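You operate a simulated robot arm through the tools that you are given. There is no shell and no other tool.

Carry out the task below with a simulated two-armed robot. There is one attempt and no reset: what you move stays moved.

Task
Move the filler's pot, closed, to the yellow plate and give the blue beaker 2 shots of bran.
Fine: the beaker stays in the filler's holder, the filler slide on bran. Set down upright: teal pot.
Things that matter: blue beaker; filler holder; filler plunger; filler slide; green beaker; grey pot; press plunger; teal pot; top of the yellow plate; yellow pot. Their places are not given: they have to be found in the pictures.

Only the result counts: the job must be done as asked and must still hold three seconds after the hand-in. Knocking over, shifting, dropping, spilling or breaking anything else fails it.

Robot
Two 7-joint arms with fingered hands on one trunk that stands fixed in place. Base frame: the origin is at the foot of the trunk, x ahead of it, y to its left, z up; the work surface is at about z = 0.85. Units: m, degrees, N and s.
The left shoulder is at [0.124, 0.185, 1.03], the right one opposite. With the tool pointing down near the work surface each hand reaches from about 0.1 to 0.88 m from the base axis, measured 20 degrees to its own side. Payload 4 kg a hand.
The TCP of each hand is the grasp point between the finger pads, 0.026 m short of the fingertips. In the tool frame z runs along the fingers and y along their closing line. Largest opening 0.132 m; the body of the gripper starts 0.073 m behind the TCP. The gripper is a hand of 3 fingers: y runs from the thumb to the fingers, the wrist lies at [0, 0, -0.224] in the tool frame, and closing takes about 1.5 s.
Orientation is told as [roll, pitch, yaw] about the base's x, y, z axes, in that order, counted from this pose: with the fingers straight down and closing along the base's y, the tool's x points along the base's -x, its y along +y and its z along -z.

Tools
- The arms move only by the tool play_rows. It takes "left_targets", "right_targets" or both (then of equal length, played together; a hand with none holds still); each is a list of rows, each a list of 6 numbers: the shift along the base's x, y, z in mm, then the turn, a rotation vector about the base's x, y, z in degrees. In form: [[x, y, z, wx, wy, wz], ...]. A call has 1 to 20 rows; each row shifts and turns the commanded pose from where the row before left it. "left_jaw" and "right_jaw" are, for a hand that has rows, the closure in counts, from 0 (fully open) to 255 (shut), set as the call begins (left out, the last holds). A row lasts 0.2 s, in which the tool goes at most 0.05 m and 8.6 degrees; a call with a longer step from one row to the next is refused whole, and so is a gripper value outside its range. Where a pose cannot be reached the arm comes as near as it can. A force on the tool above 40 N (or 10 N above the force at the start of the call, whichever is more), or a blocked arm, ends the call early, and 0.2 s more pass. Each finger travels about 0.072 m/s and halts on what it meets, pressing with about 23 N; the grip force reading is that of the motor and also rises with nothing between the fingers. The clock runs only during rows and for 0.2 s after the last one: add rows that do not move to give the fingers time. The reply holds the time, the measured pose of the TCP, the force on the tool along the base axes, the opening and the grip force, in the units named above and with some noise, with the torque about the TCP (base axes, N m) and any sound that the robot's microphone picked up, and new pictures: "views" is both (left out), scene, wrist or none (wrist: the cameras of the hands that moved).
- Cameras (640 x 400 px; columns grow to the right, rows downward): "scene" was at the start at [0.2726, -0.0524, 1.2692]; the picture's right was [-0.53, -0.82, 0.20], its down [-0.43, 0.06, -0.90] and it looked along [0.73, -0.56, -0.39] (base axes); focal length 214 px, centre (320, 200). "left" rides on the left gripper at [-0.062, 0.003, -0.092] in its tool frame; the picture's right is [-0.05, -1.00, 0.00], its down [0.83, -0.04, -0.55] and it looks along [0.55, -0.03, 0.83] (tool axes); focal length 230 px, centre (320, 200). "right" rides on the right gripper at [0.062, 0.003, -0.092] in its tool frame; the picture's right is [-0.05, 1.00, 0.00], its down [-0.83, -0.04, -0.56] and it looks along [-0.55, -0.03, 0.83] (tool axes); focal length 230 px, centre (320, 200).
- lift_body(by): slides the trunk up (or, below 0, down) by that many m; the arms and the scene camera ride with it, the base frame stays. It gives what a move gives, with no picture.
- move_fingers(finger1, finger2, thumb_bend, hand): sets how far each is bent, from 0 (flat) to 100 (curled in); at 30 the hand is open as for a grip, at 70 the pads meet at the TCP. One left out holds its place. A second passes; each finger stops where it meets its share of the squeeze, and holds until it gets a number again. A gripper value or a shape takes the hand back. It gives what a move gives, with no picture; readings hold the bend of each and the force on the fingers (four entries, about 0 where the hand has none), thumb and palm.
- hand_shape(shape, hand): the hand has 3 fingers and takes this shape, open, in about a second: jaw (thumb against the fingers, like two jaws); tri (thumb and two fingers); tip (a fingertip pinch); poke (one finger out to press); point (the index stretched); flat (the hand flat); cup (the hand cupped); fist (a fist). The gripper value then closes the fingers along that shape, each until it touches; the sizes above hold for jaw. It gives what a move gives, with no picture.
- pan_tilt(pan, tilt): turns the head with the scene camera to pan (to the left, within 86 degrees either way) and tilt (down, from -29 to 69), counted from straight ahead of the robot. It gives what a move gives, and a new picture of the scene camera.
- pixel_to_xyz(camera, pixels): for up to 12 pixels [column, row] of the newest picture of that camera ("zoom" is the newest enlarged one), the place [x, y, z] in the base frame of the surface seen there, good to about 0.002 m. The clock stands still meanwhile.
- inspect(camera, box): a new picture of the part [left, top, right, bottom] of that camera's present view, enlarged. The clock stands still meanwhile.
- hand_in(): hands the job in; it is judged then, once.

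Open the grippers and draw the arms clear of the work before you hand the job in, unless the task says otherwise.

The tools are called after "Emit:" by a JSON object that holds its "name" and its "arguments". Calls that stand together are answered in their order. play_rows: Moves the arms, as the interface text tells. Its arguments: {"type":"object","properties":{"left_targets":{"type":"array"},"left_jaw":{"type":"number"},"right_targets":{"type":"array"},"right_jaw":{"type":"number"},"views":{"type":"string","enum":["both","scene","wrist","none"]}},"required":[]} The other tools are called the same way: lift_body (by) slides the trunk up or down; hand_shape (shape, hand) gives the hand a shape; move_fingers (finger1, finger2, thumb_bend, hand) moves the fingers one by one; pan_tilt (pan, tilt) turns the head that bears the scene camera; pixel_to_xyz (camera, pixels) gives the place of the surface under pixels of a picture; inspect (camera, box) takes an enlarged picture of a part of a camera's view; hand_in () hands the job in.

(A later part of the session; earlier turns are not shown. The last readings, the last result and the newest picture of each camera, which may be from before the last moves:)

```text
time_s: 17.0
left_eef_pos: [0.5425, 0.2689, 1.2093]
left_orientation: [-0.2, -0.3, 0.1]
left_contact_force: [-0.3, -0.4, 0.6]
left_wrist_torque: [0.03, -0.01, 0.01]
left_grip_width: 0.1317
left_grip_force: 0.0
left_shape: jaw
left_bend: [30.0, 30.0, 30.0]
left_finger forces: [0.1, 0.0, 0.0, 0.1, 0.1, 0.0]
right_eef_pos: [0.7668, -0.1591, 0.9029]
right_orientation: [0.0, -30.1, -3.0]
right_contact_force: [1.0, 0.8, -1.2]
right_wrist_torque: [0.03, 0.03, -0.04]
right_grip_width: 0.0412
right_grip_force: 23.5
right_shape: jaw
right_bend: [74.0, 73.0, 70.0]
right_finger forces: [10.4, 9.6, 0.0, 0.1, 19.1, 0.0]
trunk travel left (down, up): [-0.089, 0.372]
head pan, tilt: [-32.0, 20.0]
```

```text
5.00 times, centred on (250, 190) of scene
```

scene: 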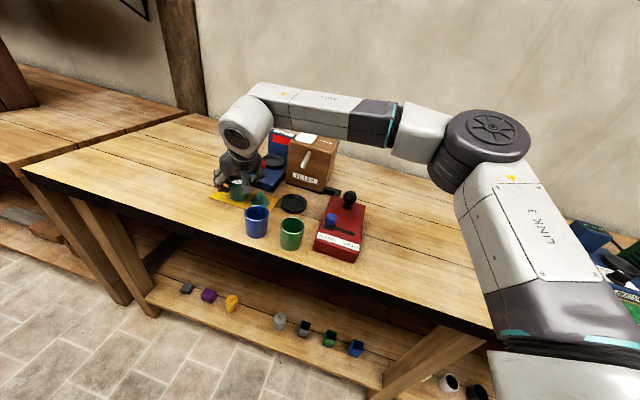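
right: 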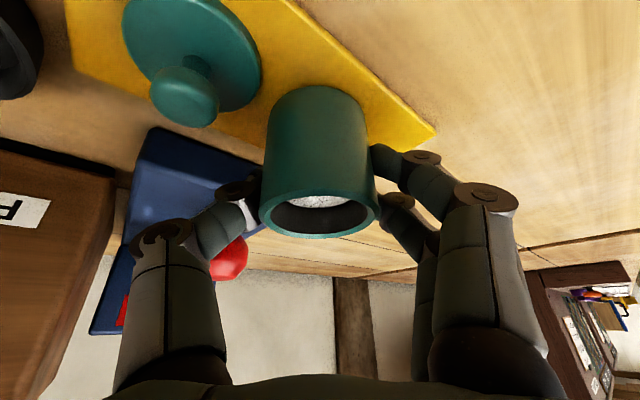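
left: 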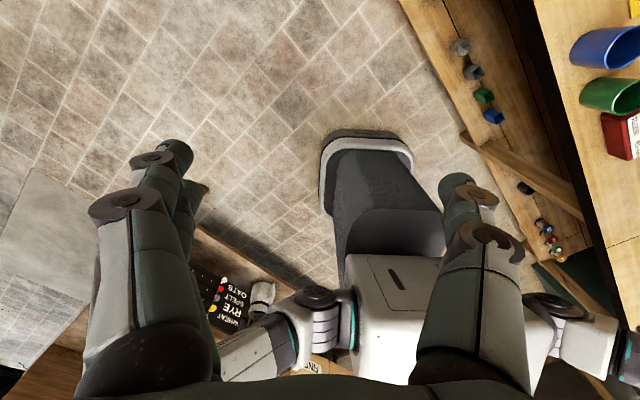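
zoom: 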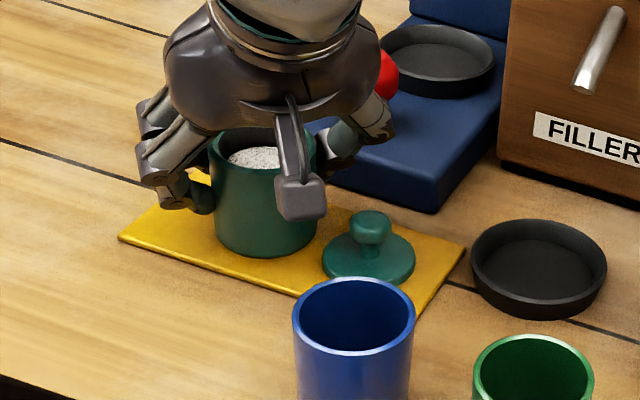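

The pot rests (tool force fell from -5.3 to -1.2 N). Before opening I check where the press base lies next to the thumb.

Emit:
{"name": "pixel_to_xyz", "arguments": {"camera": "zoom", "pixels": [[345, 165], [430, 190], [430, 213], [370, 160], [390, 150], [340, 180], [390, 80], [368, 212], [325, 265], [413, 265], [440, 130], [355, 135]]}}

Emit:
{"name": "pixel_to_xyz", "arguments": {"camera": "right", "pixels": [[150, 130], [210, 150], [250, 165], [200, 170], [150, 170], [230, 250], [130, 230], [230, 160], [262, 200], [376, 205], [320, 230], [318, 190]]}}

```text
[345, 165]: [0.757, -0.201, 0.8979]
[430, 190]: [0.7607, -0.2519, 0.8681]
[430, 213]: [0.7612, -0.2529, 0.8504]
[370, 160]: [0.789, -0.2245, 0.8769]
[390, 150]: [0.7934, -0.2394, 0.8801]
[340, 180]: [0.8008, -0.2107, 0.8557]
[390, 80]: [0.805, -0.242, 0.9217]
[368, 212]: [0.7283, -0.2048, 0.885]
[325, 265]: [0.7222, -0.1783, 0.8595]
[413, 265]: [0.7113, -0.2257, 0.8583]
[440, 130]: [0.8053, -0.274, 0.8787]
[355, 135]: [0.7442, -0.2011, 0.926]
```

```text
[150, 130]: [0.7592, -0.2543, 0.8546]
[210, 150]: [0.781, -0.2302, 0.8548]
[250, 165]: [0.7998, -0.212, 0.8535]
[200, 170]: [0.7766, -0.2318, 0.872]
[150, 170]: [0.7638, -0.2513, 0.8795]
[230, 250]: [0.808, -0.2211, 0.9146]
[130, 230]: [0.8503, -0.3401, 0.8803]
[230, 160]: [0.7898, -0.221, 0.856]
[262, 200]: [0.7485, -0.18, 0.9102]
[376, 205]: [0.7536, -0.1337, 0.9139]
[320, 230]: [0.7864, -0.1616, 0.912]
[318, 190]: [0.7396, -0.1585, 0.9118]
```

The press base edge is about 3 cm beyond the thumb, so I open only to ~0.07 m after a final 1 mm settle.

Emit:
{"name": "play_rows", "arguments": {"right_targets": [[0, 0, -1, 0, 0, 0], [0, 0, 0, 0, 0, 0]], "views": "none"}}

Emit:
{"name": "play_rows", "arguments": {"right_targets": [[0, 0, 0, 0, 0, 0], [0, 0, 0, 0, 0, 0], [0, 0, 0, 0, 0, 0], [0, 0, 0, 0, 0, 0]], "right_jaw": 115}}

```text
time_s: 17.6
left_eef_pos: [0.5437, 0.27, 1.2078]
left_orientation: [-0.2, -0.2, 0.0]
left_contact_force: [-0.1, 0.9, 0.3]
left_wrist_torque: [-0.02, 0.01, 0.01]
left_grip_width: 0.1318
left_grip_force: 0.1
left_shape: jaw
left_bend: [30.0, 30.0, 30.0]
left_finger forces: [0.0, 0.0, 0.0, 0.1, 0.1, 0.0]
right_eef_pos: [0.764, -0.1587, 0.9023]
right_orientation: [-0.1, -29.9, -3.1]
right_contact_force: [2.3, 0.2, 1.5]
right_wrist_torque: [0.04, 0.02, -0.02]
right_grip_width: 0.0409
right_grip_force: 23.2
right_shape: jaw
right_bend: [74.0, 73.0, 70.0]
right_finger forces: [10.8, 10.1, 0.1, 0.0, 19.8, 0.0]
trunk travel left (down, up): [-0.089, 0.372]
head pan, tilt: [-32.0, 20.0]
```

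```text
time_s: 18.6
left_eef_pos: [0.5423, 0.2716, 1.2086]
left_orientation: [-0.2, -0.1, 0.0]
left_contact_force: [0.0, -0.1, 0.3]
left_wrist_torque: [0.03, 0.06, -0.01]
left_grip_width: 0.132
left_grip_force: 0.0
left_shape: jaw
left_bend: [30.0, 30.0, 30.0]
left_finger forces: [0.0, 0.1, 0.0, 0.0, 0.0, 0.1]
right_eef_pos: [0.766, -0.1578, 0.9021]
right_orientation: [0.1, -30.0, -3.0]
right_contact_force: [0.0, -0.6, 0.1]
right_wrist_torque: [0.01, 0.02, 0.02]
right_grip_width: 0.0718
right_grip_force: 0.1
right_shape: jaw
right_bend: [72.0, 72.0, 70.0]
right_finger forces: [0.1, 0.1, 0.0, 0.0, 0.0, 0.1]
trunk travel left (down, up): [-0.089, 0.372]
head pan, tilt: [-32.0, 20.0]
```

scene: 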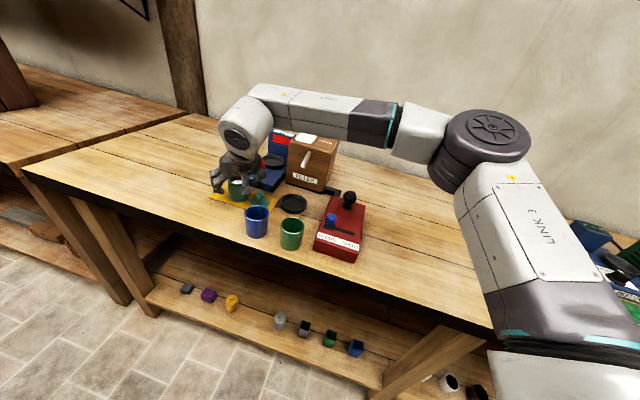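
right: 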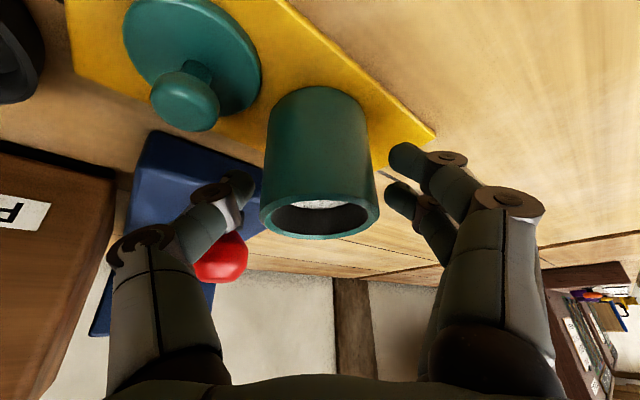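

The pot stands free on the plate. I back out along the tool axis, then bring the tool upright and yaw it so the fingers straddle the lid knob along a line clear of the pot.

Emit:
{"name": "play_rows", "arguments": {"right_targets": [[-10.8, 0.6, 18.8, 0, 0, 0], [-10.8, 0.6, 18.8, 0, 0, 0], [-10.8, 0.6, 18.8, 0, 0, 0], [-10.8, 0.6, 18.8, 0, 0, 0], [-10.8, 0.6, 18.8, 0, 0, 0], [-10.8, 0.6, 18.8, 0, 0, 0], [0, 0, 0, 0.39, 7.49, 0], [0, 0, 0, 0.39, 7.49, 0], [0, 0, 0, 0.39, 7.49, 0], [0, 0, 0, 0.39, 7.49, 0], [2, -6, 0, 0, 0, 7.25], [2, -6, 0, 0, 0, 7.25], [2, -6, 0, 0, 0, 7.25], [2, -6, 0, 0, 0, 7.25], [2, -6, 0, 0, 0, 7.25], [2, -6, 0, 0, 0, 7.25], [2, -6, 0, 0, 0, 7.25], [2, -6, 0, 0, 0, 7.25], [0, 0, 0, 0, 0, 0]]}}

Emit:
{"name": "inspect", "arguments": {"camera": "scene", "box": [190, 110, 330, 240]}}

```text
time_s: 22.6
left_eef_pos: [0.5421, 0.2693, 1.2087]
left_orientation: [-0.2, -0.3, 0.1]
left_contact_force: [0.3, 1.2, 0.5]
left_wrist_torque: [-0.01, -0.02, -0.02]
left_grip_width: 0.1318
left_grip_force: 0.0
left_shape: jaw
left_bend: [30.0, 30.0, 30.0]
left_finger forces: [0.0, 0.0, 0.0, 0.0, 0.0, 0.1]
right_eef_pos: [0.6965, -0.2457, 1.0064]
right_orientation: [0.0, 0.0, 55.1]
right_contact_force: [-0.1, -0.4, -0.3]
right_wrist_torque: [-0.04, 0.02, 0.02]
right_grip_width: 0.0719
right_grip_force: 0.1
right_shape: jaw
right_bend: [72.0, 72.0, 70.0]
right_finger forces: [0.0, 0.0, 0.1, 0.1, 0.0, 0.0]
right hand out of reach, approached as far as the arm can: row 9, 10
trunk travel left (down, up): [-0.089, 0.372]
head pan, tilt: [-32.0, 20.0]
```

scene: 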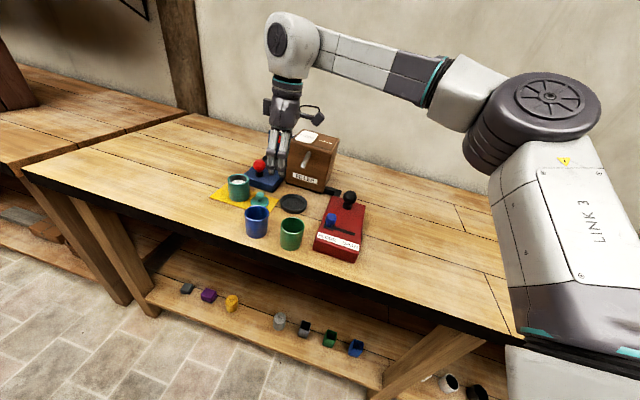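
right: 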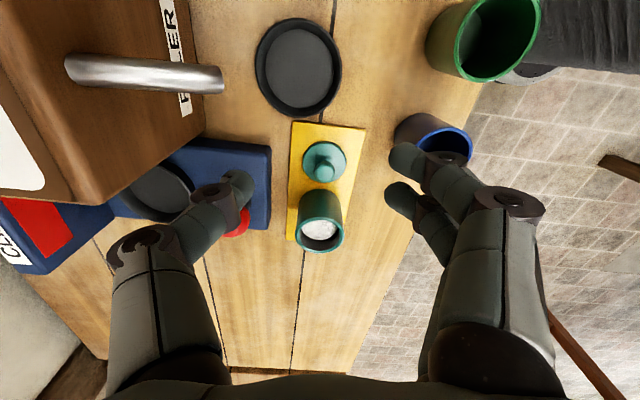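

```text
3.08 times, centred on (260, 175) of scene
```

zoom: 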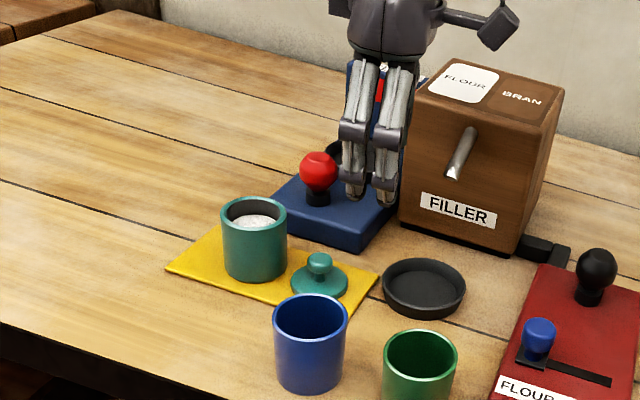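

The pot stands well on the plate. I measure lid knob and pot rim anew from this picture (lid near (324,162), pot rim near (320,235)).

Emit:
{"name": "pixel_to_xyz", "arguments": {"camera": "right", "pixels": [[324, 172], [302, 160], [347, 160], [324, 142], [298, 235], [343, 232], [320, 217], [320, 252], [292, 123], [366, 129], [288, 238], [345, 200]]}}

Emit:
{"name": "inspect", "arguments": {"camera": "right", "box": [260, 110, 400, 260]}}

Emit:
{"name": "pixel_to_xyz", "arguments": {"camera": "scene", "pixels": [[263, 194], [254, 201], [273, 201], [227, 178], [249, 178], [238, 174], [238, 182]]}}

```text
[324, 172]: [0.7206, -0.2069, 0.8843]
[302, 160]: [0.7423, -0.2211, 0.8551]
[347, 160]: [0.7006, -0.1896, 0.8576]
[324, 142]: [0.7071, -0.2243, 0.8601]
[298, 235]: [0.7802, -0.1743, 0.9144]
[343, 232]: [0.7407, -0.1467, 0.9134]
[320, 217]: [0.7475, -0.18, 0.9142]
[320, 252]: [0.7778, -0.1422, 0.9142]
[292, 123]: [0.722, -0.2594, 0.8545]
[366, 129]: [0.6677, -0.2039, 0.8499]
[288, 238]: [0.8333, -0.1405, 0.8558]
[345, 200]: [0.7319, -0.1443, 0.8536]
```

```text
2.67 times, centred on (330, 185) of right
```

zoom: 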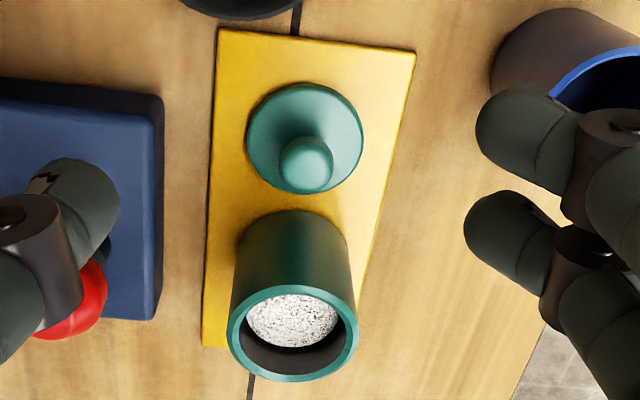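

```text
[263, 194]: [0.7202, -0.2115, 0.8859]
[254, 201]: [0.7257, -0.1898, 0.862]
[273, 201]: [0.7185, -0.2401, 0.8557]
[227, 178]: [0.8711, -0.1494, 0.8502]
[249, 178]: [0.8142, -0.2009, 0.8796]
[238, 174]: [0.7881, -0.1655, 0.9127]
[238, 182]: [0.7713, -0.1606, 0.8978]
```

I refine the lid disc's centre from points just inside its edge.

Emit:
{"name": "pixel_to_xyz", "arguments": {"camera": "zoom", "pixels": [[251, 139], [359, 139], [305, 88], [305, 134], [280, 180], [335, 182], [265, 100], [345, 100], [305, 150], [305, 175], [282, 162], [328, 162]]}}

```text
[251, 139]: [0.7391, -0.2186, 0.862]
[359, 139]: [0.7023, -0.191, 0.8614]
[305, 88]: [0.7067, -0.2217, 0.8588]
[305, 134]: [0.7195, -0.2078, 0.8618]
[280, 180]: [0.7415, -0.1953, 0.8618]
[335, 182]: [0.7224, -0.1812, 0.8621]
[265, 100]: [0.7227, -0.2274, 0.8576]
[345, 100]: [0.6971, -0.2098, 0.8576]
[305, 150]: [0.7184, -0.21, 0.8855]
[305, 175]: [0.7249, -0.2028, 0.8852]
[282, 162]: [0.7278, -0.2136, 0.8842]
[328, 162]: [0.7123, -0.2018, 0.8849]
```

Lid centre (0.721,-0.205), knob about 20 mm wide, top z 0.885; pot centre (0.762,-0.161). I move above the knob and descend partway.

Emit:
{"name": "play_rows", "arguments": {"right_targets": [[8, 13.5, -5, 0, 0, 0], [8, 13.5, -5, 0, 0, 0], [8.5, 13.7, -10, 0, 0, 0], [0, 0, -20, 0, 0, 0], [0, 0, -20, 0, 0, 0], [0, 0, 0, 0, 0, 0]]}}

Emit:
{"name": "inspect", "arguments": {"camera": "scene", "box": [190, 110, 330, 240]}}

```text
time_s: 24.0
left_eef_pos: [0.5421, 0.2694, 1.2091]
left_orientation: [-0.2, -0.2, 0.1]
left_contact_force: [0.6, 0.7, 0.5]
left_wrist_torque: [0.04, 0.0, 0.02]
left_grip_width: 0.1318
left_grip_force: 0.0
left_shape: jaw
left_bend: [30.0, 30.0, 30.0]
left_finger forces: [0.0, 0.0, 0.0, 0.0, 0.0, 0.0]
right_eef_pos: [0.714, -0.2237, 0.9556]
right_orientation: [-0.1, 0.0, 54.8]
right_contact_force: [-0.3, -0.6, 0.6]
right_wrist_torque: [0.02, 0.0, -0.02]
right_grip_width: 0.0722
right_grip_force: 0.1
right_shape: jaw
right_bend: [72.0, 72.0, 70.0]
right_finger forces: [0.0, 0.0, 0.1, 0.0, 0.0, 0.0]
right hand out of reach, approached as far as the arm can: row 2, 3
trunk travel left (down, up): [-0.089, 0.372]
head pan, tilt: [-32.0, 20.0]
```

scene: 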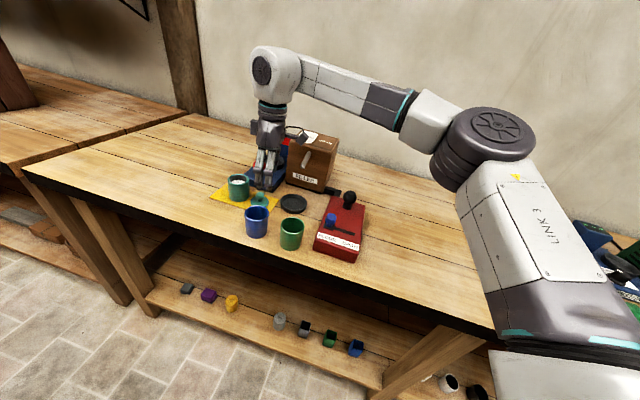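
right: 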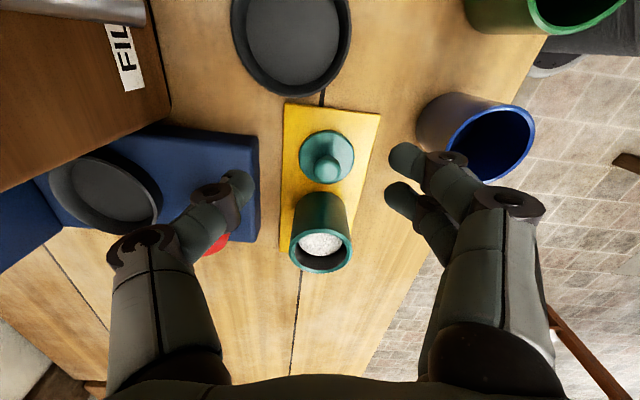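

```text
3.08 times, centred on (260, 175) of scene
```

zoom: 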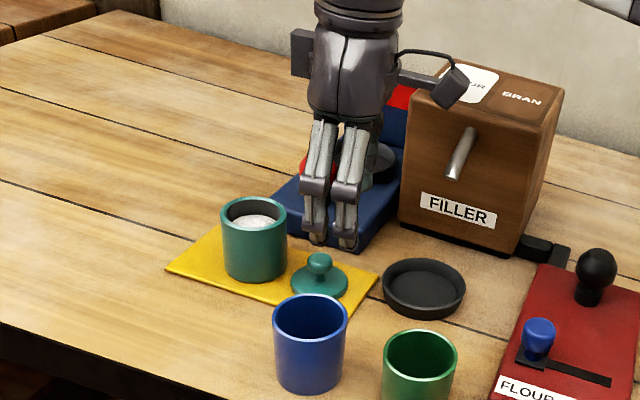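

The horizontal move fell short at (0.714,-0.224), though the arm is still well bent. I retry the remaining shift in smaller steps at this lower height.

Emit:
{"name": "play_rows", "arguments": {"right_targets": [[1.5, 4, 0, 0, 0, 0], [1.5, 4, 0, 0, 0, 0], [1.5, 4, 0, 0, 0, 0], [1.5, 4, 0, 0, 0, 0], [0.5, 2, 0, 0, 0, 0], [0, 0, 0, 0, 0, 0]]}}

```text
time_s: 25.4
left_eef_pos: [0.542, 0.2698, 1.2093]
left_orientation: [-0.1, -0.2, 0.2]
left_contact_force: [-0.2, -0.1, -0.4]
left_wrist_torque: [0.03, -0.02, -0.02]
left_grip_width: 0.1318
left_grip_force: 0.1
left_shape: jaw
left_bend: [30.0, 30.0, 30.0]
left_finger forces: [0.0, 0.0, 0.0, 0.0, 0.0, 0.0]
right_eef_pos: [0.7178, -0.2127, 0.957]
right_orientation: [0.0, -0.1, 54.8]
right_contact_force: [-0.8, 1.0, -0.2]
right_wrist_torque: [0.03, -0.01, -0.05]
right_grip_width: 0.0717
right_grip_force: 0.1
right_shape: jaw
right_bend: [72.0, 72.0, 70.0]
right_finger forces: [0.1, 0.0, 0.0, 0.1, 0.1, 0.1]
right hand out of reach, approached as far as the arm can: row 4
trunk travel left (down, up): [-0.089, 0.372]
head pan, tilt: [-32.0, 20.0]
```

scene: 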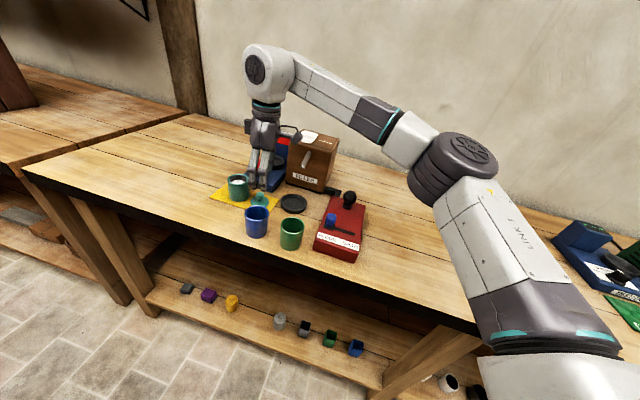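
right: 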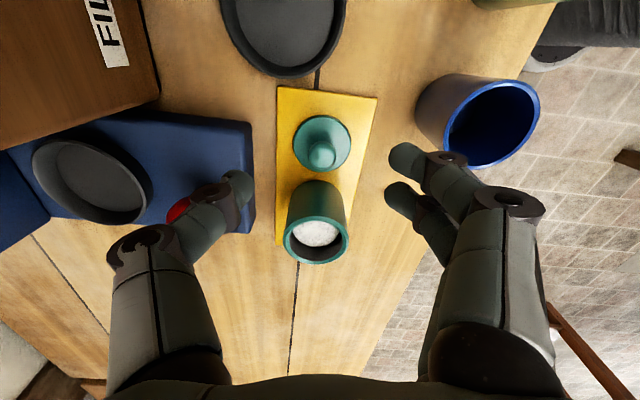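

It works gradually: now (0.718,-0.213). I give the remaining (3,8) mm.

Emit:
{"name": "play_rows", "arguments": {"right_targets": [[1, 2.5, -3, 0, 0, 0], [1, 2.5, -3, 0, 0, 0], [1, 2.5, -3, 0, 0, 0], [0, 0, -5, 0, 0, 0], [0, 0, 0, 0, 0, 0]]}}

Emit:
{"name": "inspect", "arguments": {"camera": "right", "box": [200, 80, 440, 280]}}

```text
time_s: 26.6
left_eef_pos: [0.5429, 0.2685, 1.209]
left_orientation: [0.0, -0.1, 0.1]
left_contact_force: [0.0, 0.1, 0.3]
left_wrist_torque: [0.0, 0.04, 0.01]
left_grip_width: 0.132
left_grip_force: 0.0
left_shape: jaw
left_bend: [30.0, 30.0, 30.0]
left_finger forces: [0.0, 0.1, 0.0, 0.0, 0.1, 0.1]
right_eef_pos: [0.7196, -0.2133, 0.9449]
right_orientation: [-0.1, 0.1, 55.0]
right_contact_force: [-0.2, -0.6, -0.3]
right_wrist_torque: [0.02, 0.0, -0.01]
right_grip_width: 0.0721
right_grip_force: 0.1
right_shape: jaw
right_bend: [72.0, 72.0, 70.0]
right_finger forces: [0.0, 0.0, 0.0, 0.0, 0.1, 0.0]
right hand out of reach, approached as far as the arm can: row 1, 3
trunk travel left (down, up): [-0.089, 0.372]
head pan, tilt: [-32.0, 20.0]
```

scene: 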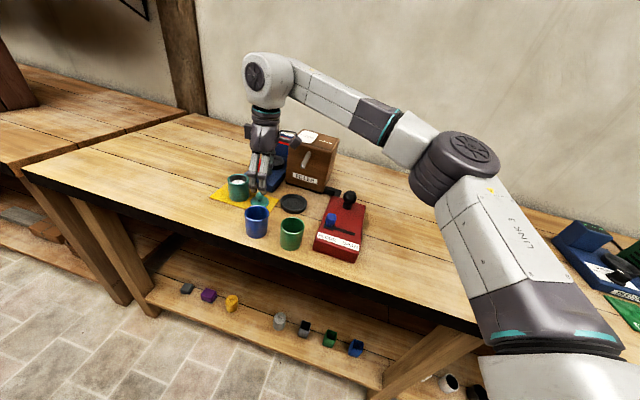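
right: 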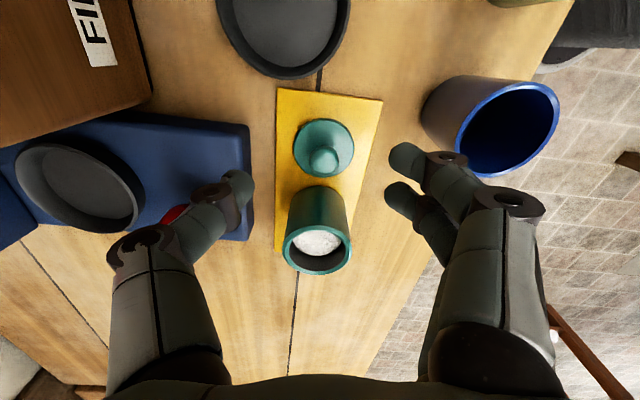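

```text
2.00 times, centred on (320, 180) of right
```

zoom: 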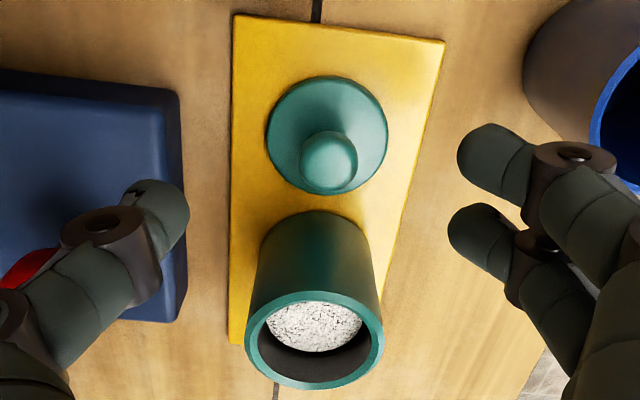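

The y move is blocked although the arm is not stretched, so a joint limit tied to the yaw is likely. I ease the yaw from 55° toward 35° while nudging to the lid centre.

Emit:
{"name": "play_rows", "arguments": {"right_targets": [[0, 0, 5, 0, 0, -5], [0, 0, 5, 0, 0, -5], [0, 0, 0, 0, 0, -5], [0, 0, 0, 0, 0, -5], [0.5, 3, 0, 0, 0, 0], [0.5, 3, 0, 0, 0, 0], [0.4, 2, 0, 0, 0, 0], [0, 0, 0, 0, 0, 0]], "right_jaw": 145}}

```text
time_s: 28.4
left_eef_pos: [0.543, 0.2698, 1.2083]
left_orientation: [-0.2, -0.3, 0.0]
left_contact_force: [0.8, 0.0, 0.3]
left_wrist_torque: [0.03, -0.01, 0.03]
left_grip_width: 0.132
left_grip_force: 0.0
left_shape: jaw
left_bend: [30.0, 30.0, 30.0]
left_finger forces: [0.0, 0.0, 0.1, 0.0, 0.0, 0.0]
right_eef_pos: [0.7197, -0.2132, 0.9546]
right_orientation: [0.1, 0.1, 35.0]
right_contact_force: [-0.7, -0.8, -0.2]
right_wrist_torque: [0.02, -0.01, -0.01]
right_grip_width: 0.0575
right_grip_force: 0.1
right_shape: jaw
right_bend: [73.0, 73.0, 70.0]
right_finger forces: [0.0, 0.0, 0.1, 0.0, 0.0, 0.0]
right hand out of reach, approached as far as the arm can: row 5, 7
trunk travel left (down, up): [-0.089, 0.372]
head pan, tilt: [-32.0, 20.0]
```

scene: 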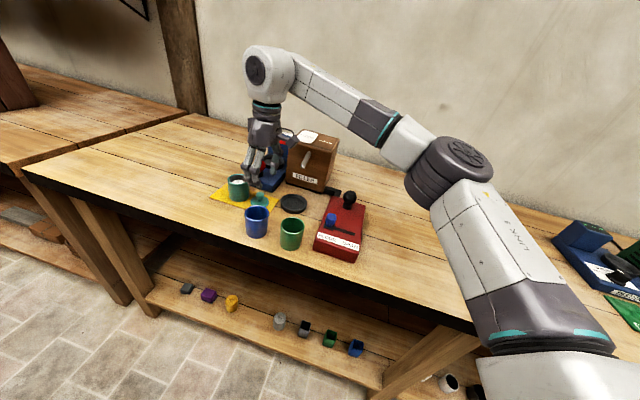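
right: 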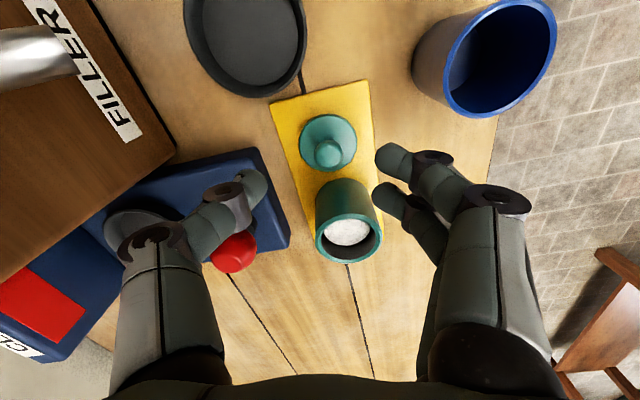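

Yaw is not the limiting factor. I raise the trunk 0.10 m so the shoulder comes nearer the wrist's height, which should free the arm.

Emit:
{"name": "lift_body", "arguments": {"by": 0.1}}

Emit:
{"name": "play_rows", "arguments": {"right_targets": [[0, 0, -25, 0, 0, 0], [0, 0, -25, 0, 0, 0], [0, 0, -25, 0, 0, 0], [0, 0, -20, 0, 0, 0], [0.5, 3, 0, 0, 0, 0], [0.5, 3, 0, 0, 0, 0], [0.4, 2, 0, 0, 0, 0], [0, 0, 0, 0, 0, 0]]}}

```text
time_s: 29.8
left_eef_pos: [0.542, 0.27, 1.3075]
left_orientation: [0.0, 0.1, 0.0]
left_contact_force: [0.2, -0.5, 0.1]
left_wrist_torque: [0.01, 0.04, 0.01]
left_grip_width: 0.1319
left_grip_force: 0.1
left_shape: jaw
left_bend: [30.0, 30.0, 30.0]
left_finger forces: [0.0, 0.1, 0.0, 0.0, 0.0, 0.1]
right_eef_pos: [0.6748, -0.2148, 1.1712]
right_orientation: [-5.1, -7.5, 35.2]
right_contact_force: [-0.3, 0.1, -0.2]
right_wrist_torque: [0.0, 0.0, -0.01]
right_grip_width: 0.0576
right_grip_force: 0.0
right_shape: jaw
right_bend: [73.0, 73.0, 70.0]
right_finger forces: [0.0, 0.0, 0.0, 0.1, 0.0, 0.1]
trunk travel left (down, up): [-0.189, 0.272]
head pan, tilt: [-32.0, 20.0]
```

```text
time_s: 31.6
left_eef_pos: [0.5407, 0.2689, 1.3088]
left_orientation: [0.0, -0.1, 0.2]
left_contact_force: [-0.2, 0.4, -0.2]
left_wrist_torque: [0.01, 0.0, 0.02]
left_grip_width: 0.1317
left_grip_force: 0.1
left_shape: jaw
left_bend: [30.0, 30.0, 30.0]
left_finger forces: [0.0, 0.0, 0.1, 0.1, 0.0, 0.0]
right_eef_pos: [0.6764, -0.2063, 1.0779]
right_orientation: [-5.2, -7.7, 35.3]
right_contact_force: [-0.2, -0.4, 0.2]
right_wrist_torque: [0.01, -0.03, -0.01]
right_grip_width: 0.0576
right_grip_force: 0.1
right_shape: jaw
right_bend: [73.0, 73.0, 70.0]
right_finger forces: [0.1, 0.0, 0.1, 0.0, 0.0, 0.0]
trunk travel left (down, up): [-0.189, 0.272]
head pan, tilt: [-32.0, 20.0]
```

scene: 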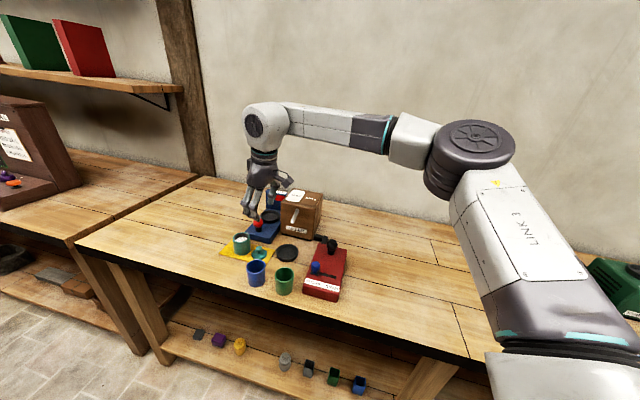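
right: 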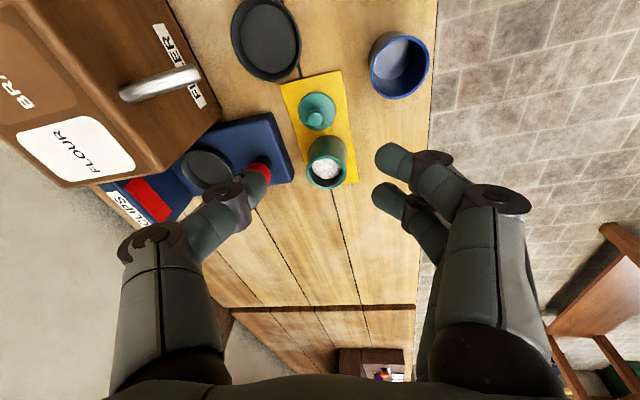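

The trunk lift nudged the hand to (0.676,-0.206,1.078) with a slight tilt, and it now moves without reach complaints. I level the tool and go over the lid.

Emit:
{"name": "play_rows", "arguments": {"right_targets": [[5, 0, -15, -0.06, 4.5, 0], [8, 0, -15, -0.06, 4.5, 0], [8, 0, -20, 0, 0, 0], [8, 0, -20, 0, 0, 0], [8, 0, -20, 0, 0, 0], [8, 0, -20, 0, 0, 0], [0, 0, 0, 0, 0, 0]]}}

```text
time_s: 33.1
left_eef_pos: [0.5403, 0.2694, 1.3085]
left_orientation: [0.1, 0.0, -0.1]
left_contact_force: [0.2, 0.1, 1.0]
left_wrist_torque: [-0.02, -0.03, -0.01]
left_grip_width: 0.1318
left_grip_force: 0.1
left_shape: jaw
left_bend: [30.0, 30.0, 30.0]
left_finger forces: [0.0, 0.0, 0.0, 0.0, 0.0, 0.0]
right_eef_pos: [0.6892, -0.2262, 0.9743]
right_orientation: [-0.2, -0.2, 34.8]
right_contact_force: [0.5, -0.2, -0.1]
right_wrist_torque: [-0.01, 0.01, -0.02]
right_grip_width: 0.0574
right_grip_force: 0.1
right_shape: jaw
right_bend: [73.0, 73.0, 70.0]
right_finger forces: [0.0, 0.1, 0.0, 0.0, 0.0, 0.0]
right hand out of reach, approached as far as the arm can: row 2, 3, 4, 5, 6
trunk travel left (down, up): [-0.189, 0.272]
head pan, tilt: [-32.0, 20.0]
```

scene: 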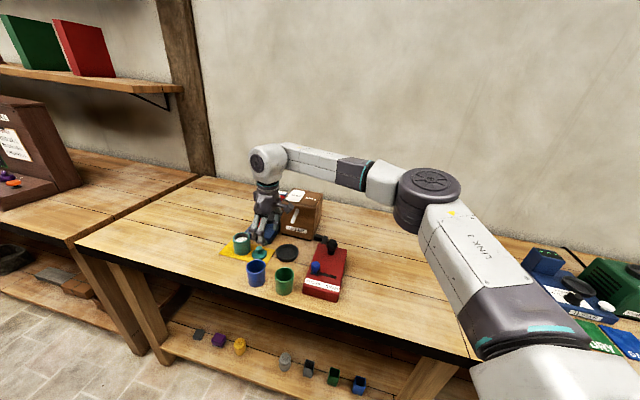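
right: 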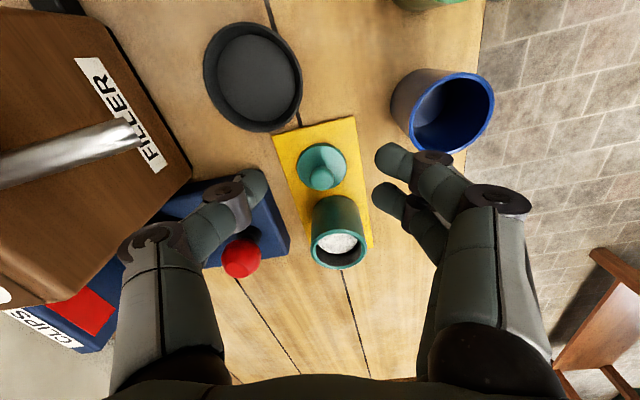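

Keeping the tool exactly upright blocks the arm here. A small tilt with fingers pointing forward-left (along the forearm) should free it, and the lid stays level as long as I keep that tilt. I tilt 15° and move above the lid.

Emit:
{"name": "play_rows", "arguments": {"right_targets": [[0, 0, 5, 4.3, -6.15, 0], [0, 0, 5, 4.3, -6.15, 0], [6, 4, 0, 0, 0, 0], [6, 4, 0, 0, 0, 0], [6, 4, 0, 0, 0, 0], [6, 4, 0, 0, 0, 0], [0, 0, 0, 0, 0, 0]]}}

```text
time_s: 34.8
left_eef_pos: [0.5402, 0.2687, 1.3091]
left_orientation: [0.0, 0.0, 0.0]
left_contact_force: [0.3, -0.5, 0.1]
left_wrist_torque: [-0.02, 0.02, 0.01]
left_grip_width: 0.1321
left_grip_force: 0.1
left_shape: jaw
left_bend: [30.0, 30.0, 30.0]
left_finger forces: [0.0, 0.1, 0.0, 0.1, 0.1, 0.0]
right_eef_pos: [0.7134, -0.2112, 0.9859]
right_orientation: [-0.2, -15.3, 34.8]
right_contact_force: [0.0, -0.5, 0.0]
right_wrist_torque: [-0.02, 0.02, 0.02]
right_grip_width: 0.0573
right_grip_force: 0.1
right_shape: jaw
right_bend: [73.0, 73.0, 70.0]
right_finger forces: [0.1, 0.1, 0.0, 0.0, 0.0, 0.1]
trunk travel left (down, up): [-0.189, 0.272]
head pan, tilt: [-32.0, 20.0]
```

scene: 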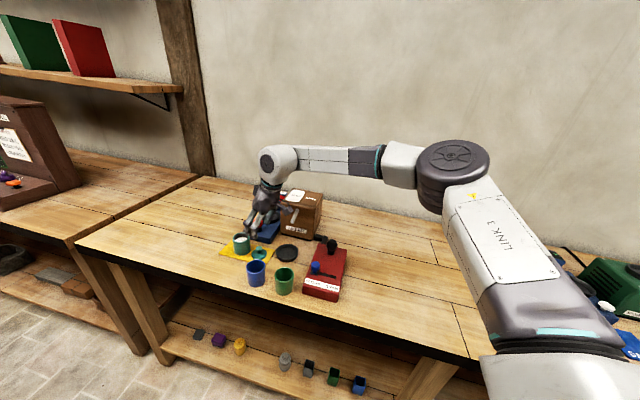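
right: 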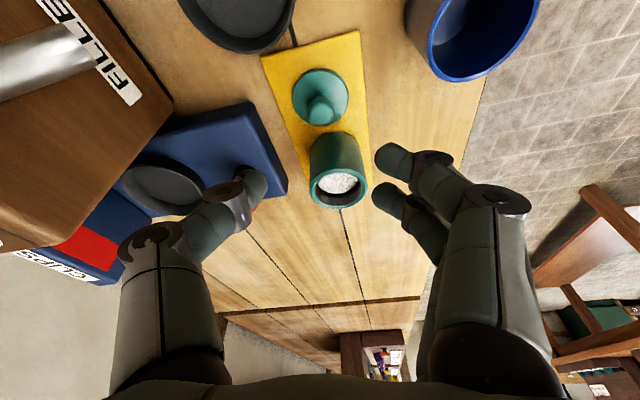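

No more reach complaints. Before gripping, I test that the same tilt also reaches the pot's place.

Emit:
{"name": "play_rows", "arguments": {"right_targets": [[11, 11.5, 0, 0, 0, 0], [11, 11.5, 0, 0, 0, 0], [11, 11.5, 0, 0, 0, 0], [12, 11.5, 0, 0, 0, 0], [0, 0, 0, 0, 0, 0]]}}

```text
time_s: 36.0
left_eef_pos: [0.5404, 0.2688, 1.3089]
left_orientation: [-0.1, 0.0, 0.0]
left_contact_force: [-0.8, -0.2, 0.0]
left_wrist_torque: [0.02, 0.0, -0.03]
left_grip_width: 0.1319
left_grip_force: 0.2
left_shape: jaw
left_bend: [30.0, 30.0, 30.0]
left_finger forces: [0.0, 0.0, 0.1, 0.1, 0.0, 0.0]
right_eef_pos: [0.7335, -0.1862, 0.985]
right_orientation: [-0.1, -15.2, 34.9]
right_contact_force: [-0.3, -0.1, 0.0]
right_wrist_torque: [-0.01, -0.01, -0.01]
right_grip_width: 0.0574
right_grip_force: 0.1
right_shape: jaw
right_bend: [73.0, 73.0, 70.0]
right_finger forces: [0.0, 0.1, 0.0, 0.1, 0.1, 0.0]
right hand out of reach, approached as far as the arm can: row 3, 4
trunk travel left (down, up): [-0.189, 0.272]
head pan, tilt: [-32.0, 20.0]
```

scene: 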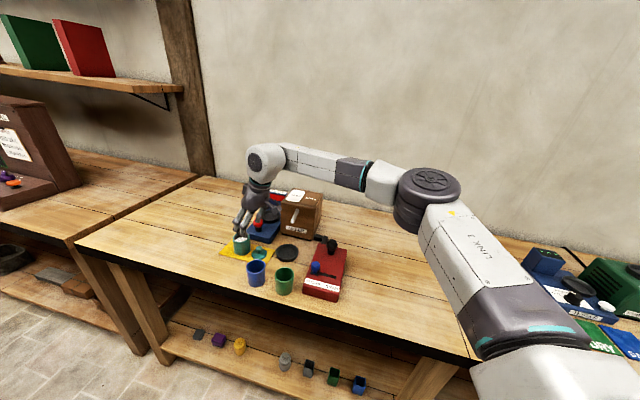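
right: 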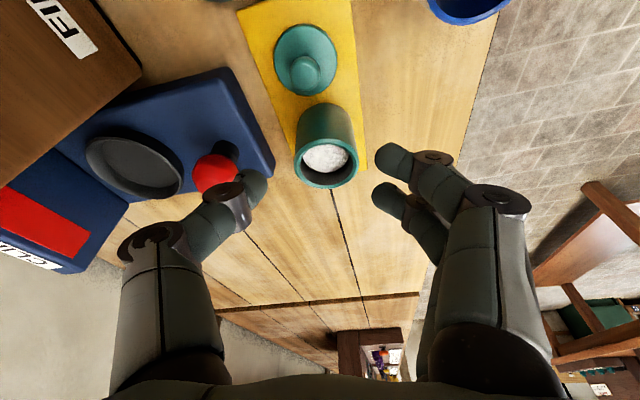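

At 15° tilt it stops short of the pot. I tilt to about 27° and test the pot's place again.

Emit:
{"name": "play_rows", "arguments": {"right_targets": [[0, 0, 5, 3.44, -4.92, 0], [0, 0, 5, 3.44, -4.92, 0], [7, 6, 0, 0, 0, 0], [7, 6, 0, 0, 0, 0], [7, 6, 0, 0, 0, 0], [7, 6, 0, 0, 0, 0], [0, 0, 0, 0, 0, 0]]}}

```text
time_s: 37.5
left_eef_pos: [0.5398, 0.2692, 1.3089]
left_orientation: [-0.1, 0.0, 0.0]
left_contact_force: [1.0, -0.7, 0.3]
left_wrist_torque: [-0.01, -0.02, 0.01]
left_grip_width: 0.1321
left_grip_force: 0.1
left_shape: jaw
left_bend: [30.0, 30.0, 30.0]
left_finger forces: [0.1, 0.0, 0.0, 0.0, 0.0, 0.1]
right_eef_pos: [0.7593, -0.1622, 0.9963]
right_orientation: [-0.1, -27.2, 34.8]
right_contact_force: [-0.5, -0.2, 0.2]
right_wrist_torque: [0.01, 0.01, 0.02]
right_grip_width: 0.0574
right_grip_force: 0.1
right_shape: jaw
right_bend: [73.0, 73.0, 70.0]
right_finger forces: [0.0, 0.0, 0.0, 0.0, 0.0, 0.0]
trunk travel left (down, up): [-0.189, 0.272]
head pan, tilt: [-32.0, 20.0]
```

scene: 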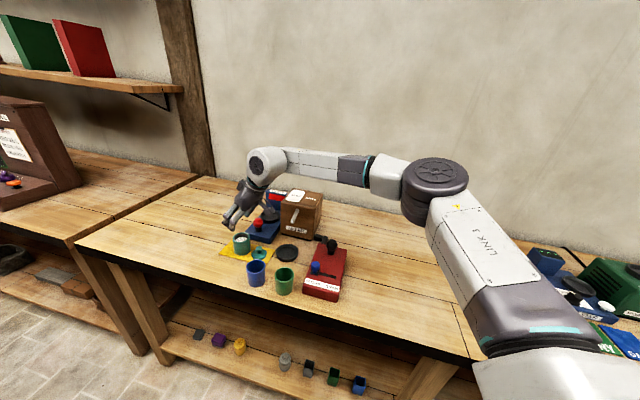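
right: 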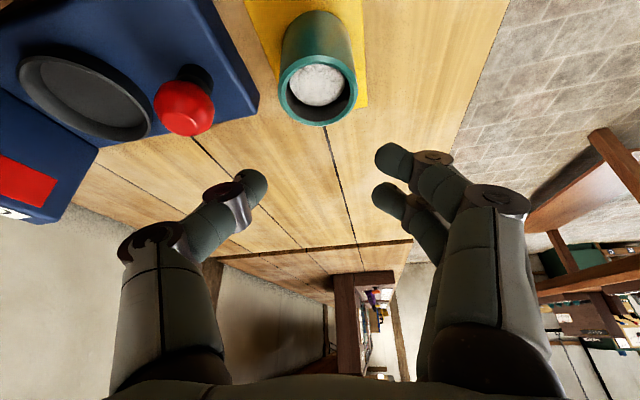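

That pose reaches. With the same orientation I now go above the lid knob, to (0.714,-0.210,0.945).

Emit:
{"name": "play_rows", "arguments": {"right_targets": [[-11.3, -12, 0, 0, 0, 0], [-11.3, -12, 0, 0, 0, 0], [-11.3, -12, -10, 0, 0, 0], [-11.4, -11.8, -15, 0, 0, 0], [0, 0, -15, 0, 0, 0], [0, 0, -10, 0, 0, 0], [0, 0, 0, 0, 0, 0]], "right_jaw": 155}}

Emit:
{"name": "inspect", "arguments": {"camera": "right", "box": [220, 100, 440, 280]}}

Emit:
{"name": "inspect", "arguments": {"camera": "scene", "box": [205, 190, 325, 300]}}

```text
time_s: 39.1
left_eef_pos: [0.5421, 0.269, 1.3077]
left_orientation: [0.0, 0.1, 0.0]
left_contact_force: [-0.8, 0.5, 0.0]
left_wrist_torque: [0.02, 0.01, 0.01]
left_grip_width: 0.1321
left_grip_force: 0.1
left_shape: jaw
left_bend: [30.0, 30.0, 30.0]
left_finger forces: [0.1, 0.0, 0.0, 0.0, 0.0, 0.0]
right_eef_pos: [0.7147, -0.2101, 0.9448]
right_orientation: [-0.2, -27.2, 34.8]
right_contact_force: [0.8, 0.2, -0.4]
right_wrist_torque: [-0.03, -0.04, -0.03]
right_grip_width: 0.0522
right_grip_force: 0.0
right_shape: jaw
right_bend: [73.0, 73.0, 70.0]
right_finger forces: [0.0, 0.1, 0.0, 0.0, 0.0, 0.0]
trunk travel left (down, up): [-0.189, 0.272]
head pan, tilt: [-32.0, 20.0]
```

scene: 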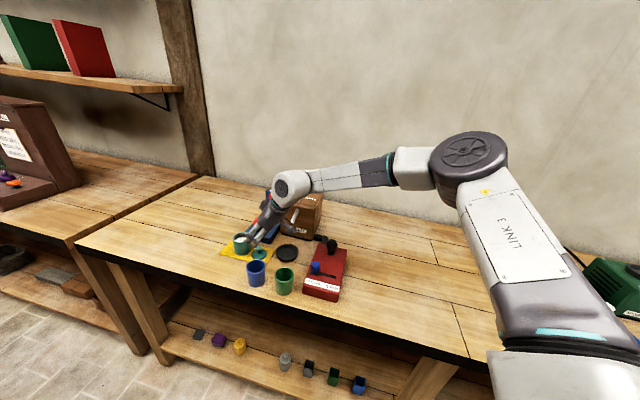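
right: 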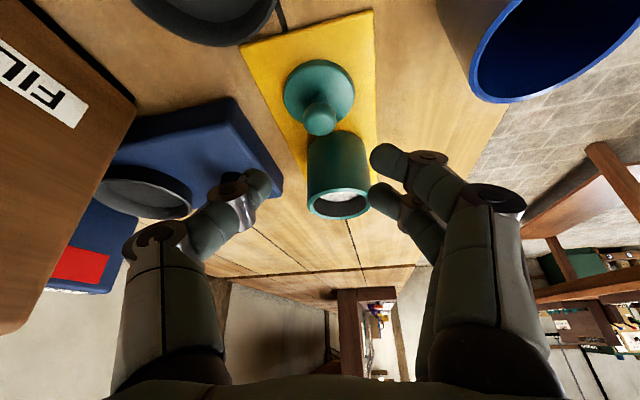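

```text
2.22 times, centred on (330, 190) of right
```

zoom: 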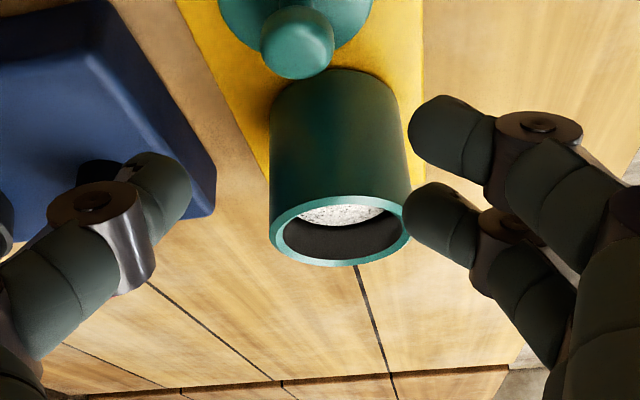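

```text
3.64 times, centred on (265, 245) of scene
```

zoom: 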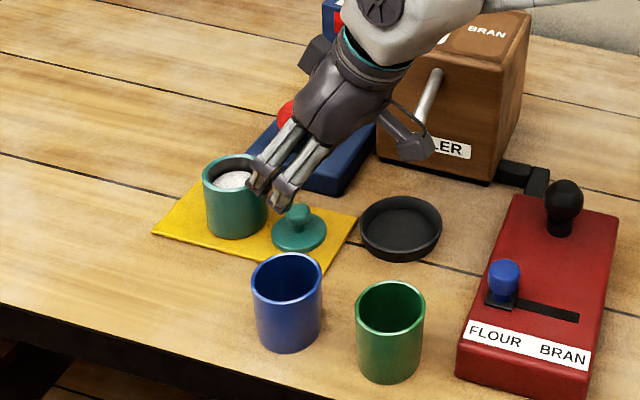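

The knob lies at column 320, centred between thumb and fingers. I descend 45 mm straight down and look.

Emit:
{"name": "play_rows", "arguments": {"right_targets": [[0, 0, -9, 0, 0, 0], [0, 0, -9, 0, 0, 0], [0, 0, -9, 0, 0, 0], [0, 0, -9, 0, 0, 0], [0, 0, -9, 0, 0, 0], [0, 0, 0, 0, 0, 0]]}}

Emit:
{"name": "inspect", "arguments": {"camera": "right", "box": [220, 100, 440, 280]}}

Emit:
{"name": "inspect", "arguments": {"camera": "scene", "box": [215, 210, 305, 290]}}

```text
time_s: 40.5
left_eef_pos: [0.541, 0.268, 1.3073]
left_orientation: [0.1, 0.0, 0.0]
left_contact_force: [0.0, -0.2, -0.3]
left_wrist_torque: [-0.01, 0.0, 0.01]
left_grip_width: 0.1318
left_grip_force: 0.1
left_shape: jaw
left_bend: [30.0, 30.0, 30.0]
left_finger forces: [0.0, 0.0, 0.1, 0.1, 0.1, 0.0]
right_eef_pos: [0.7158, -0.2106, 0.9012]
right_orientation: [-0.1, -27.3, 34.8]
right_contact_force: [-1.3, 0.4, 0.6]
right_wrist_torque: [-0.01, 0.03, 0.04]
right_grip_width: 0.0521
right_grip_force: 0.1
right_shape: jaw
right_bend: [73.0, 73.0, 70.0]
right_finger forces: [0.1, 0.0, 0.0, 0.0, 0.0, 0.0]
trunk travel left (down, up): [-0.189, 0.272]
head pan, tilt: [-32.0, 20.0]
```

scene: 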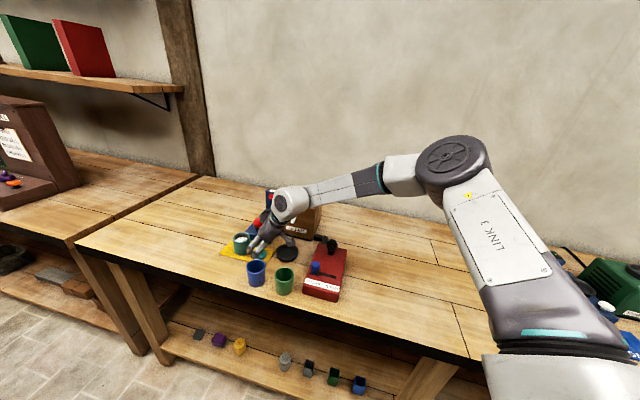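
right: 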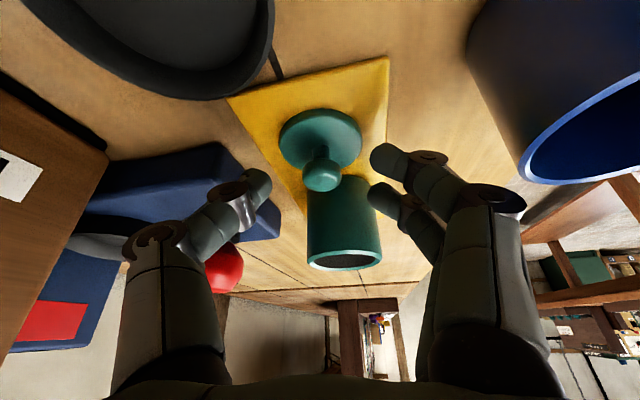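

```text
2.22 times, centred on (330, 190) of right
```

zoom: 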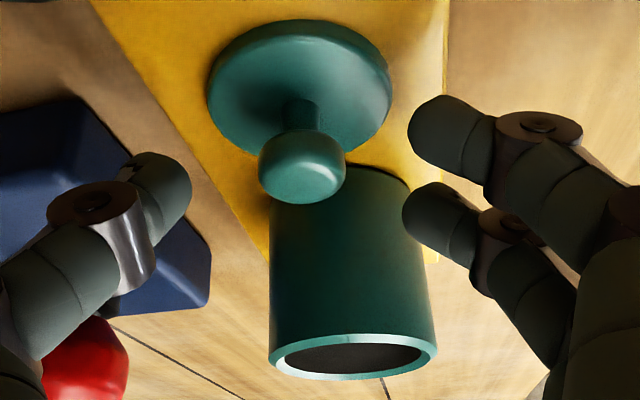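

```text
5.00 times, centred on (260, 250) of scene
```

zoom: 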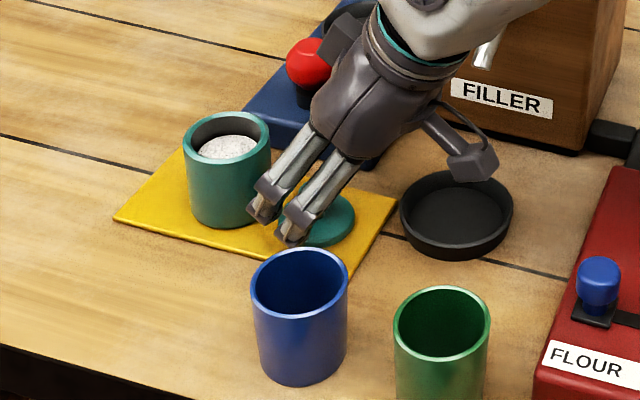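

The knob sits just ahead of the TCP between the fingertips. I lower 6 mm more, then close on it.

Emit:
{"name": "play_rows", "arguments": {"right_targets": [[0, 0, -3, 0, 0, 0], [0, 0, -3, 0, 0, 0], [0, 0, 0, 0, 0, 0]], "views": "wrist"}}

Emit:
{"name": "play_rows", "arguments": {"right_targets": [[0, 0, 0, 0, 0, 0], [0, 0, 0, 0, 0, 0], [0, 0, 0, 0, 0, 0], [0, 0, 0, 0, 0, 0], [0, 0, 0, 0, 0, 0]], "right_jaw": 255}}

Emit:
{"name": "inspect", "arguments": {"camera": "right", "box": [220, 100, 440, 280]}}

```text
time_s: 41.4
left_eef_pos: [0.541, 0.2688, 1.3089]
left_orientation: [0.0, 0.0, 0.0]
left_contact_force: [0.5, -0.1, -0.7]
left_wrist_torque: [0.05, -0.03, -0.01]
left_grip_width: 0.1318
left_grip_force: 0.0
left_shape: jaw
left_bend: [30.0, 30.0, 30.0]
left_finger forces: [0.0, 0.0, 0.1, 0.0, 0.0, 0.1]
right_eef_pos: [0.7154, -0.2089, 0.8933]
right_orientation: [-0.1, -27.2, 34.8]
right_contact_force: [-0.7, -0.1, 0.1]
right_wrist_torque: [0.0, -0.04, 0.0]
right_grip_width: 0.0524
right_grip_force: 0.2
right_shape: jaw
right_bend: [73.0, 73.0, 70.0]
right_finger forces: [0.1, 0.0, 0.1, 0.1, 0.0, 0.0]
trunk travel left (down, up): [-0.189, 0.272]
head pan, tilt: [-32.0, 20.0]
```

right: 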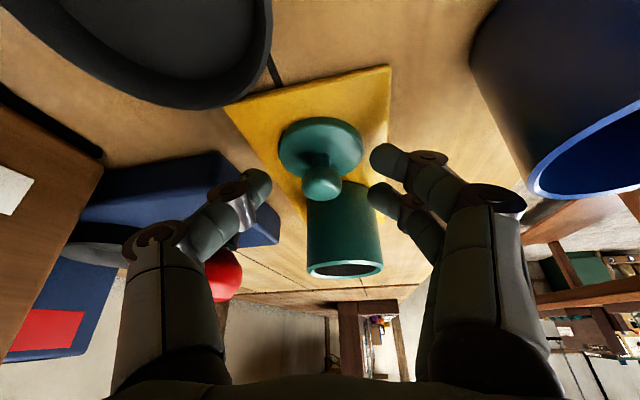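

```text
time_s: 42.5
left_eef_pos: [0.5397, 0.269, 1.3079]
left_orientation: [-0.1, 0.1, 0.0]
left_contact_force: [0.6, -0.4, -1.2]
left_wrist_torque: [0.01, -0.05, -0.02]
left_grip_width: 0.1318
left_grip_force: 0.1
left_shape: jaw
left_bend: [30.0, 30.0, 30.0]
left_finger forces: [0.0, 0.1, 0.0, 0.0, 0.0, 0.0]
right_eef_pos: [0.715, -0.2093, 0.8949]
right_orientation: [0.0, -27.2, 34.8]
right_contact_force: [-0.3, -0.4, 1.4]
right_wrist_torque: [-0.05, -0.07, 0.02]
right_grip_width: 0.0107
right_grip_force: 23.2
right_shape: jaw
right_bend: [71.0, 72.0, 70.0]
right_finger forces: [7.8, 10.6, 0.0, 0.0, 20.4, 0.0]
trunk travel left (down, up): [-0.189, 0.272]
head pan, tilt: [-32.0, 20.0]
```

scene: 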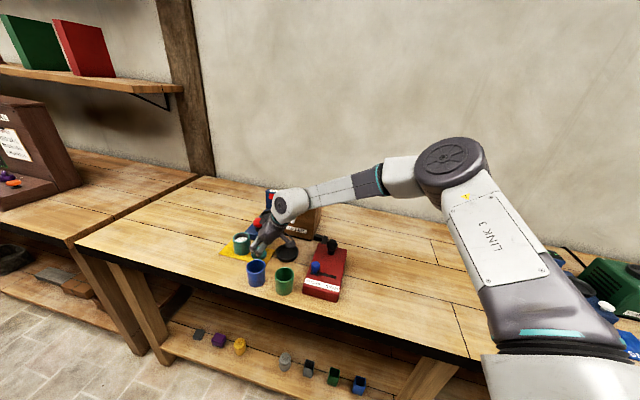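
right: 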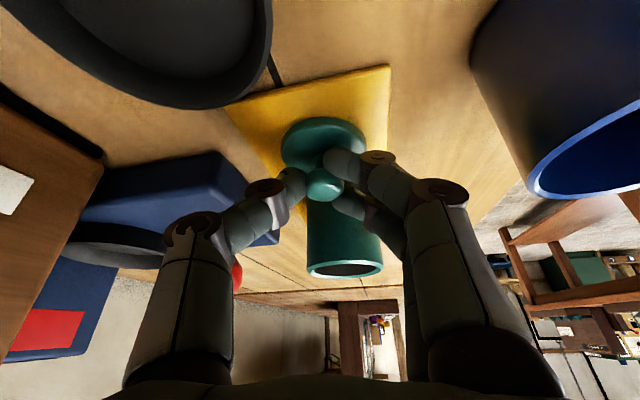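

```text
2.22 times, centred on (330, 190) of right
```

zoom: 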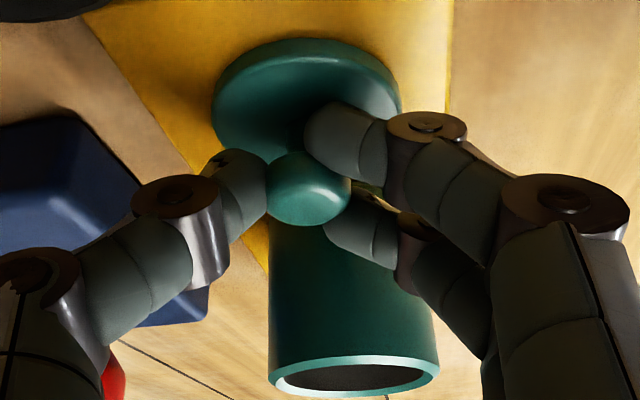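

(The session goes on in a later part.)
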